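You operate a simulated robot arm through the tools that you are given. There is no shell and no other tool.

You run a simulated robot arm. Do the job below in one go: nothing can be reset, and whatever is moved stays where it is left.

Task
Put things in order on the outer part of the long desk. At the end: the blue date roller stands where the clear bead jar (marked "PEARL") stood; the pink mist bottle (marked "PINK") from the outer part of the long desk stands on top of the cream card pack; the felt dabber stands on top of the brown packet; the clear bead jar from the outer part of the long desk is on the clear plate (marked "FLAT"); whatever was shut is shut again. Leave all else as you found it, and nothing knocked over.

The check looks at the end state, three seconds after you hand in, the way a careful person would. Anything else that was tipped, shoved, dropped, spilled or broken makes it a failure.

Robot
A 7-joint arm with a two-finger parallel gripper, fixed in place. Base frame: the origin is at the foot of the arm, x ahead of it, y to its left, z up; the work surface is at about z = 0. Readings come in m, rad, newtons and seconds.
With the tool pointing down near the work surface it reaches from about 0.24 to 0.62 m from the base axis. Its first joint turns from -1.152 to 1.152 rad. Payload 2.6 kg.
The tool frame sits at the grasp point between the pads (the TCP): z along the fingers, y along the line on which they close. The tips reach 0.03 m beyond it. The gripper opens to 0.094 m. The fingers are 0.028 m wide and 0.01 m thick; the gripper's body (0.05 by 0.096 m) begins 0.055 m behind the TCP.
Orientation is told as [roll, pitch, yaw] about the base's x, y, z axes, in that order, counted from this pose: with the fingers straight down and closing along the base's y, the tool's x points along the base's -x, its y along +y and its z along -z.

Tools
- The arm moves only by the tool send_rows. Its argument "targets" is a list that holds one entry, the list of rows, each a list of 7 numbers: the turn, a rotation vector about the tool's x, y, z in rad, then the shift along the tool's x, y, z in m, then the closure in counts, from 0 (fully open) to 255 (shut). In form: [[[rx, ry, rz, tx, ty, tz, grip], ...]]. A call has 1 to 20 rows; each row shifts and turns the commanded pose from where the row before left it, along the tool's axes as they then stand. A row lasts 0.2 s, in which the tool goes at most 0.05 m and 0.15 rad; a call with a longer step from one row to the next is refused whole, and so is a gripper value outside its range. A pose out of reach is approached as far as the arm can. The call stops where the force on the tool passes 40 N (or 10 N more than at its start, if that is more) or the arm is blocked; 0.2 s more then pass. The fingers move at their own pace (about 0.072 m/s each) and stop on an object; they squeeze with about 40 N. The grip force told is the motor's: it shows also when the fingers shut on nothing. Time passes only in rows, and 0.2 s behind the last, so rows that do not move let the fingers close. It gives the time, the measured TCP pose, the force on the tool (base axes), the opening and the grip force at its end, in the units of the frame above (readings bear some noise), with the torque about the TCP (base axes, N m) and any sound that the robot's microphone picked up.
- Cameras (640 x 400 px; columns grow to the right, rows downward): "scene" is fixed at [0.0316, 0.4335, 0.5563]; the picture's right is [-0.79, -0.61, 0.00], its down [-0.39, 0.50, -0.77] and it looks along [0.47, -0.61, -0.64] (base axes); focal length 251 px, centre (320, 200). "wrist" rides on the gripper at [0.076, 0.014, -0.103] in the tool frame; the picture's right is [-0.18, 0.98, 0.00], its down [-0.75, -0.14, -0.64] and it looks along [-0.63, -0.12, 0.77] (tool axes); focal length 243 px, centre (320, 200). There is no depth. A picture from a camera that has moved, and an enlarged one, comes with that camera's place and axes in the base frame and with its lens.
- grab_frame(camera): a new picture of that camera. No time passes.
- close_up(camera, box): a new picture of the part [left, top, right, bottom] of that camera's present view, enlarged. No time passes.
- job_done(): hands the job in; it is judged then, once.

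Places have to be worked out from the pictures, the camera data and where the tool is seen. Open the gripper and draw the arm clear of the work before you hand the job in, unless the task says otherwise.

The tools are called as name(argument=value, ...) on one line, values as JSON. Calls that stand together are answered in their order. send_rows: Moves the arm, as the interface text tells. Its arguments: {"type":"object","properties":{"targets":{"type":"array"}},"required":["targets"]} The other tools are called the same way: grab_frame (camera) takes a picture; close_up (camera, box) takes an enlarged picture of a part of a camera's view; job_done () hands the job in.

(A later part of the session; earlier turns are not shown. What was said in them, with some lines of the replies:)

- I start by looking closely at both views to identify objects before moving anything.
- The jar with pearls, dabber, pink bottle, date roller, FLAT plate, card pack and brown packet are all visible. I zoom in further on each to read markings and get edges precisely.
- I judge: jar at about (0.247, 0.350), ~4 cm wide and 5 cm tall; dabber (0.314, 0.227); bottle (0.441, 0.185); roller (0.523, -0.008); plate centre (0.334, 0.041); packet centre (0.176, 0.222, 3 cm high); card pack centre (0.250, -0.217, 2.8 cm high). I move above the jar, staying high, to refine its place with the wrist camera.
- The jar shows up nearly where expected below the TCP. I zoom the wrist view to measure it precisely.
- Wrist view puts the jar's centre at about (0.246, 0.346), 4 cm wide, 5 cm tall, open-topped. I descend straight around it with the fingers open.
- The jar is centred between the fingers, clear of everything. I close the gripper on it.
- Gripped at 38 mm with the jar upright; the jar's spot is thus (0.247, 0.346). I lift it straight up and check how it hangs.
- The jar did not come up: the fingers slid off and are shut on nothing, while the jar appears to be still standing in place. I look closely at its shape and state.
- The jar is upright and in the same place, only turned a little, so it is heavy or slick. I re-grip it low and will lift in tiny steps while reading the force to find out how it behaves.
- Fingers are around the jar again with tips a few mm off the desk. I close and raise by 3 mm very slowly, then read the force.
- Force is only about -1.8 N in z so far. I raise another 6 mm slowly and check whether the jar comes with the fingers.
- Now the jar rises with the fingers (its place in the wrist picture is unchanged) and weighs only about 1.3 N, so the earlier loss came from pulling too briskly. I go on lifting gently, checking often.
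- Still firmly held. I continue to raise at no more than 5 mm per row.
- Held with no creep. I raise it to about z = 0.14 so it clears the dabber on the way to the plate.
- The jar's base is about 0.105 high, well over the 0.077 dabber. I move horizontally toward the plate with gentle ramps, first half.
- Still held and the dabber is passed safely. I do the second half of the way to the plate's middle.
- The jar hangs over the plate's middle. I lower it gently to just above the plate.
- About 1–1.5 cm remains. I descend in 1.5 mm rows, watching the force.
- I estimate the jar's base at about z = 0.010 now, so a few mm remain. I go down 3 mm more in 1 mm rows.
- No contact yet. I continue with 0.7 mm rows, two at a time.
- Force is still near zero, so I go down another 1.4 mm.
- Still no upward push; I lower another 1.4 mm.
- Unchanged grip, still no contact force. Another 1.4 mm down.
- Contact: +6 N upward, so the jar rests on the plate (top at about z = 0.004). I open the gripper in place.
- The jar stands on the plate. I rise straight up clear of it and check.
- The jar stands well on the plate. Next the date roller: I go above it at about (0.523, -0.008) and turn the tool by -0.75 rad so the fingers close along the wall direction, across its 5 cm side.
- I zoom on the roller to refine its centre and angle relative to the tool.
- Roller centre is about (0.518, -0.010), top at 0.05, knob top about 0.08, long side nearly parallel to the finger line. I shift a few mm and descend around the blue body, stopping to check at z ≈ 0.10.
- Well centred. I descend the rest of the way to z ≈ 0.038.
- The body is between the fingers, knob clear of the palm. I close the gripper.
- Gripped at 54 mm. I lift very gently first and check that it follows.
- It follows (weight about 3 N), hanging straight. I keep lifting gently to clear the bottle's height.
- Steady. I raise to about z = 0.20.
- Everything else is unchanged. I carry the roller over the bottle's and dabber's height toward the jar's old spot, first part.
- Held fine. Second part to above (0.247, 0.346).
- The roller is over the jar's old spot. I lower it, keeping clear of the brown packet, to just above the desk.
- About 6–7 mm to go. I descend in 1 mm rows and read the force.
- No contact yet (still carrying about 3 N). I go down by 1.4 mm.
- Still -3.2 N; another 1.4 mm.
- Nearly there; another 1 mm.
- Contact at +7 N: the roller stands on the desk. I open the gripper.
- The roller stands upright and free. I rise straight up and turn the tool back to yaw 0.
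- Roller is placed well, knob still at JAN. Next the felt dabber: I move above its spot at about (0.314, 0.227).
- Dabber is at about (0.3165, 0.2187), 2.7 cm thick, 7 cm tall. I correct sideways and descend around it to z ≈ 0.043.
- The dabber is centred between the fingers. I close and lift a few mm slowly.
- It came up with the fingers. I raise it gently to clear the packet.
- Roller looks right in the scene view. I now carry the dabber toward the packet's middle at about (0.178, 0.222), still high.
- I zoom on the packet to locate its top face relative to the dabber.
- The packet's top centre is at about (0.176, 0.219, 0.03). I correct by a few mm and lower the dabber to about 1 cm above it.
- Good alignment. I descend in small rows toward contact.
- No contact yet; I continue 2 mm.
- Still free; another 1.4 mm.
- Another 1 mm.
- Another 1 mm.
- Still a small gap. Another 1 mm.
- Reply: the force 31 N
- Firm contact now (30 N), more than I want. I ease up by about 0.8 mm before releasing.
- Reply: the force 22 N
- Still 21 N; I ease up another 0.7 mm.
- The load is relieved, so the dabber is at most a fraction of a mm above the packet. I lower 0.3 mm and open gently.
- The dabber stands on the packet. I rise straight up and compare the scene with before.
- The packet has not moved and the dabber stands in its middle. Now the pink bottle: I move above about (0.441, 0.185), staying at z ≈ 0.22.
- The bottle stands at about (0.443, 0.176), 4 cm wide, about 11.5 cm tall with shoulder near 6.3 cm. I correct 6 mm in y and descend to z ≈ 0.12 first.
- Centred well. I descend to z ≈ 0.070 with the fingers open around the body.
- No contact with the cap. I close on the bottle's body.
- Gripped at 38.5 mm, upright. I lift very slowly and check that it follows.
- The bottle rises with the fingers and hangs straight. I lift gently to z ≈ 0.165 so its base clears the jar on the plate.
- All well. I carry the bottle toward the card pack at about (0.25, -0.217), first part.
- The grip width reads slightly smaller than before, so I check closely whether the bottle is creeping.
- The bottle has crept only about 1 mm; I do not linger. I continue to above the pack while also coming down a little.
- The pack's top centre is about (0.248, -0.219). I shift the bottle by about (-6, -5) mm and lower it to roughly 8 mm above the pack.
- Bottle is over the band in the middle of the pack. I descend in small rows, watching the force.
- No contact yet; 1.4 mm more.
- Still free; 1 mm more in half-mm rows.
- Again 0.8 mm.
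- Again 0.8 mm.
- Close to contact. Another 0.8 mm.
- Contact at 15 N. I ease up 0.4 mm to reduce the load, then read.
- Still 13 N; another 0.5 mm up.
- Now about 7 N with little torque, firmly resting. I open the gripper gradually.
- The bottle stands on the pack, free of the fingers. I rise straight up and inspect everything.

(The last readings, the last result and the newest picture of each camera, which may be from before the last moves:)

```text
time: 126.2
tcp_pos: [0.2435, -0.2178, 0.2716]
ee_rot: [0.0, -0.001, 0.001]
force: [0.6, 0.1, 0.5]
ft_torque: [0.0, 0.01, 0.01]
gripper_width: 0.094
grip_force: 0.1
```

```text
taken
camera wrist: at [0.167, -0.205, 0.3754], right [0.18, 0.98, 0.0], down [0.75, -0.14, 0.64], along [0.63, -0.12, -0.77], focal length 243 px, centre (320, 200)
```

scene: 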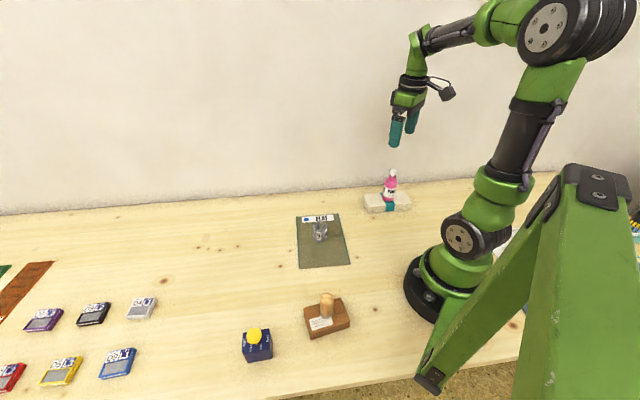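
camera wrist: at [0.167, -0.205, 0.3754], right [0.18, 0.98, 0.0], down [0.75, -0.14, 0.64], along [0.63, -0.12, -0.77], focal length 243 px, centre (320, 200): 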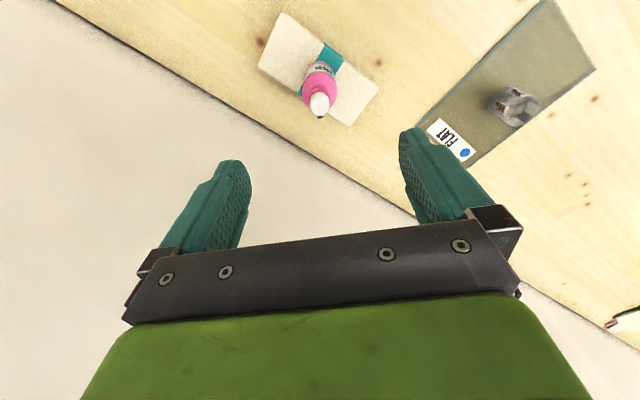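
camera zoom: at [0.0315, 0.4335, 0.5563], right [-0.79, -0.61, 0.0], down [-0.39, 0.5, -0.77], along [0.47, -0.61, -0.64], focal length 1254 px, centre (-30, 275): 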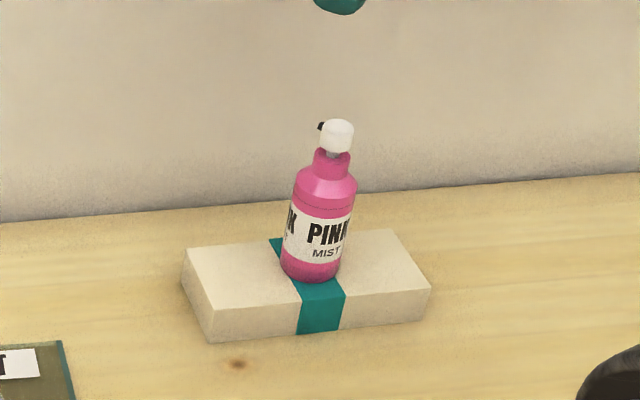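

Bottle is upright on the pack. I draw the arm back up to its starting pose and inspect all the objects.

send_rows(targets=[[[0, 0, 0, 0, 0, -0.03, 0], [0, 0, 0, 0, 0, -0.025, 0], [0, 0, 0, -0.008, 0.035, 0, 0], [0, 0, 0, -0.008, 0.035, 0, 0], [0, 0, 0, -0.008, 0.035, 0, 0], [0, 0, 0, -0.008, 0.035, 0, 0], [0, 0, 0, -0.008, 0.035, 0, 0], [0, 0, 0, -0.008, 0.035, 0, 0], [0, 0, 0, -0.008, 0.035, 0, 0], [0, 0, 0, -0.008, 0.035, 0, 0], [0, 0, 0, -0.008, 0.035, 0, 0], [0, 0, 0, 0, 0, 0, 0]]])

close_up(camera="scene", box=[220, 170, 420, 295])

close_up(camera="scene", box=[200, 260, 400, 385])

close_up(camera="scene", box=[0, 250, 200, 400])

grab_frame(camera="scene")

grab_frame(camera="wrist")

```text
time: 128.8
tcp_pos: [0.3152, 0.0957, 0.3241]
ee_rot: [0.002, 0.0, 0.0]
force: [1.1, 0.1, -0.2]
ft_torque: [-0.01, -0.01, 0.03]
gripper_width: 0.094
grip_force: 0.1
```

```text
3.20 times, centred on (320, 232) of scene
camera zoom: at [0.0315, 0.4335, 0.5563], right [-0.79, -0.61, 0.0], down [-0.39, 0.5, -0.77], along [0.47, -0.61, -0.64], focal length 802 px, centre (320, 96)
```

zoom: 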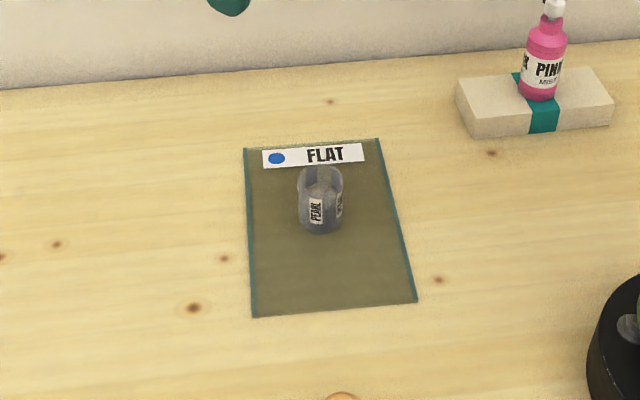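

```text
3.20 times, centred on (300, 322) of scene
camera zoom: at [0.0315, 0.4335, 0.5563], right [-0.79, -0.61, 0.0], down [-0.39, 0.5, -0.77], along [0.47, -0.61, -0.64], focal length 802 px, centre (384, -192)
```

zoom: 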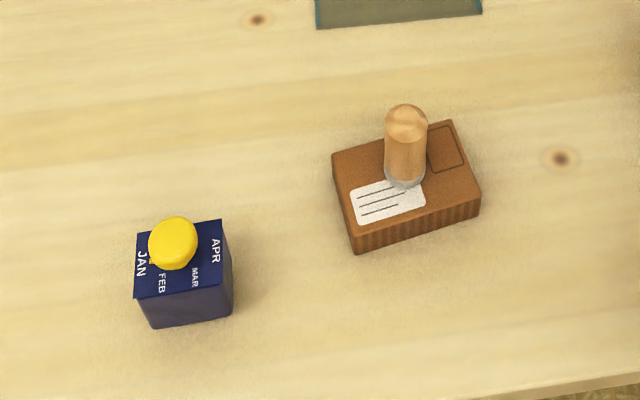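

```text
2.67 times, centred on (100, 325) of scene
camera zoom: at [0.0315, 0.4335, 0.5563], right [-0.79, -0.61, 0.0], down [-0.39, 0.5, -0.77], along [0.47, -0.61, -0.64], focal length 668 px, centre (907, -133)
```

zoom: 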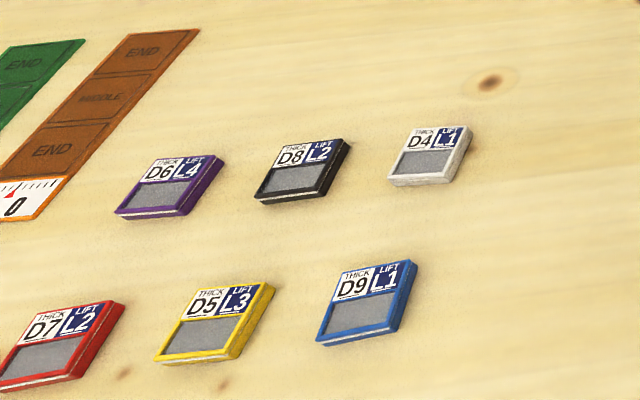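

```text
taken
```

scene: 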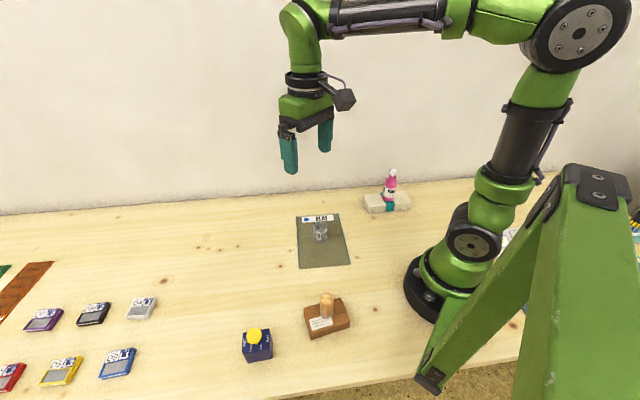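

```text
taken
camera wrist: at [0.2392, 0.1096, 0.4279], right [0.18, 0.98, 0.0], down [0.75, -0.14, 0.64], along [0.63, -0.12, -0.77], focal length 243 px, centre (320, 200)
```

wrist: 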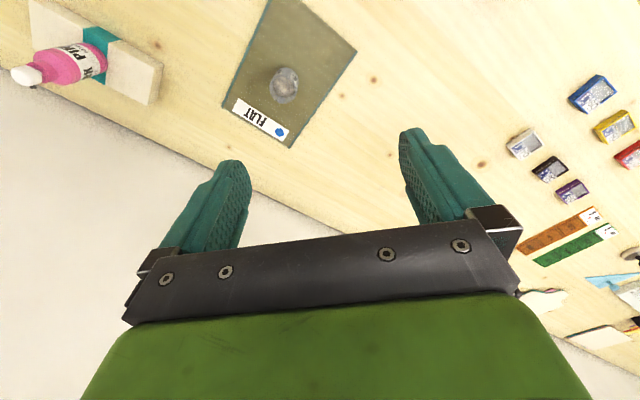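

All four moves are done. The jar is on the FLAT plate, the roller stands on the jar's old spot with its knob still at JAN, the dabber is on the brown packet and the pink bottle is upright on the card pack. Plate, pack, packet and the other items I can see haven't moved, nothing shut was opened, and the gripper is open with the arm clear, so I hand the job in.

job_done()

```text
The job is handed in.
```

The job is handed in, and all four items were in place when I checked the final pictures:

- **Clear bead jar ("PEARL"):** it stands upright near the middle of the clear plate ("FLAT").
- **Blue date roller:** it stands where the jar stood, within a few millimetres, with its pointer still at JAN.
- **Felt dabber:** it stands on top of the brown packet.
- **Pink mist bottle ("PINK"):** it stands upright on top of the cream card pack.

The jar slipped out of the fingers on the first lift but stayed standing where it was. I gripped it again and lifted it slowly. When I set the dabber down, the push on the packet briefly reached about 30 N, but the packet did not shift.

I opened nothing that was shut. The plate, card pack, packet and the other items I could see look the same as at the start. The gripper is open and the arm is back near its starting pose, clear of the work.
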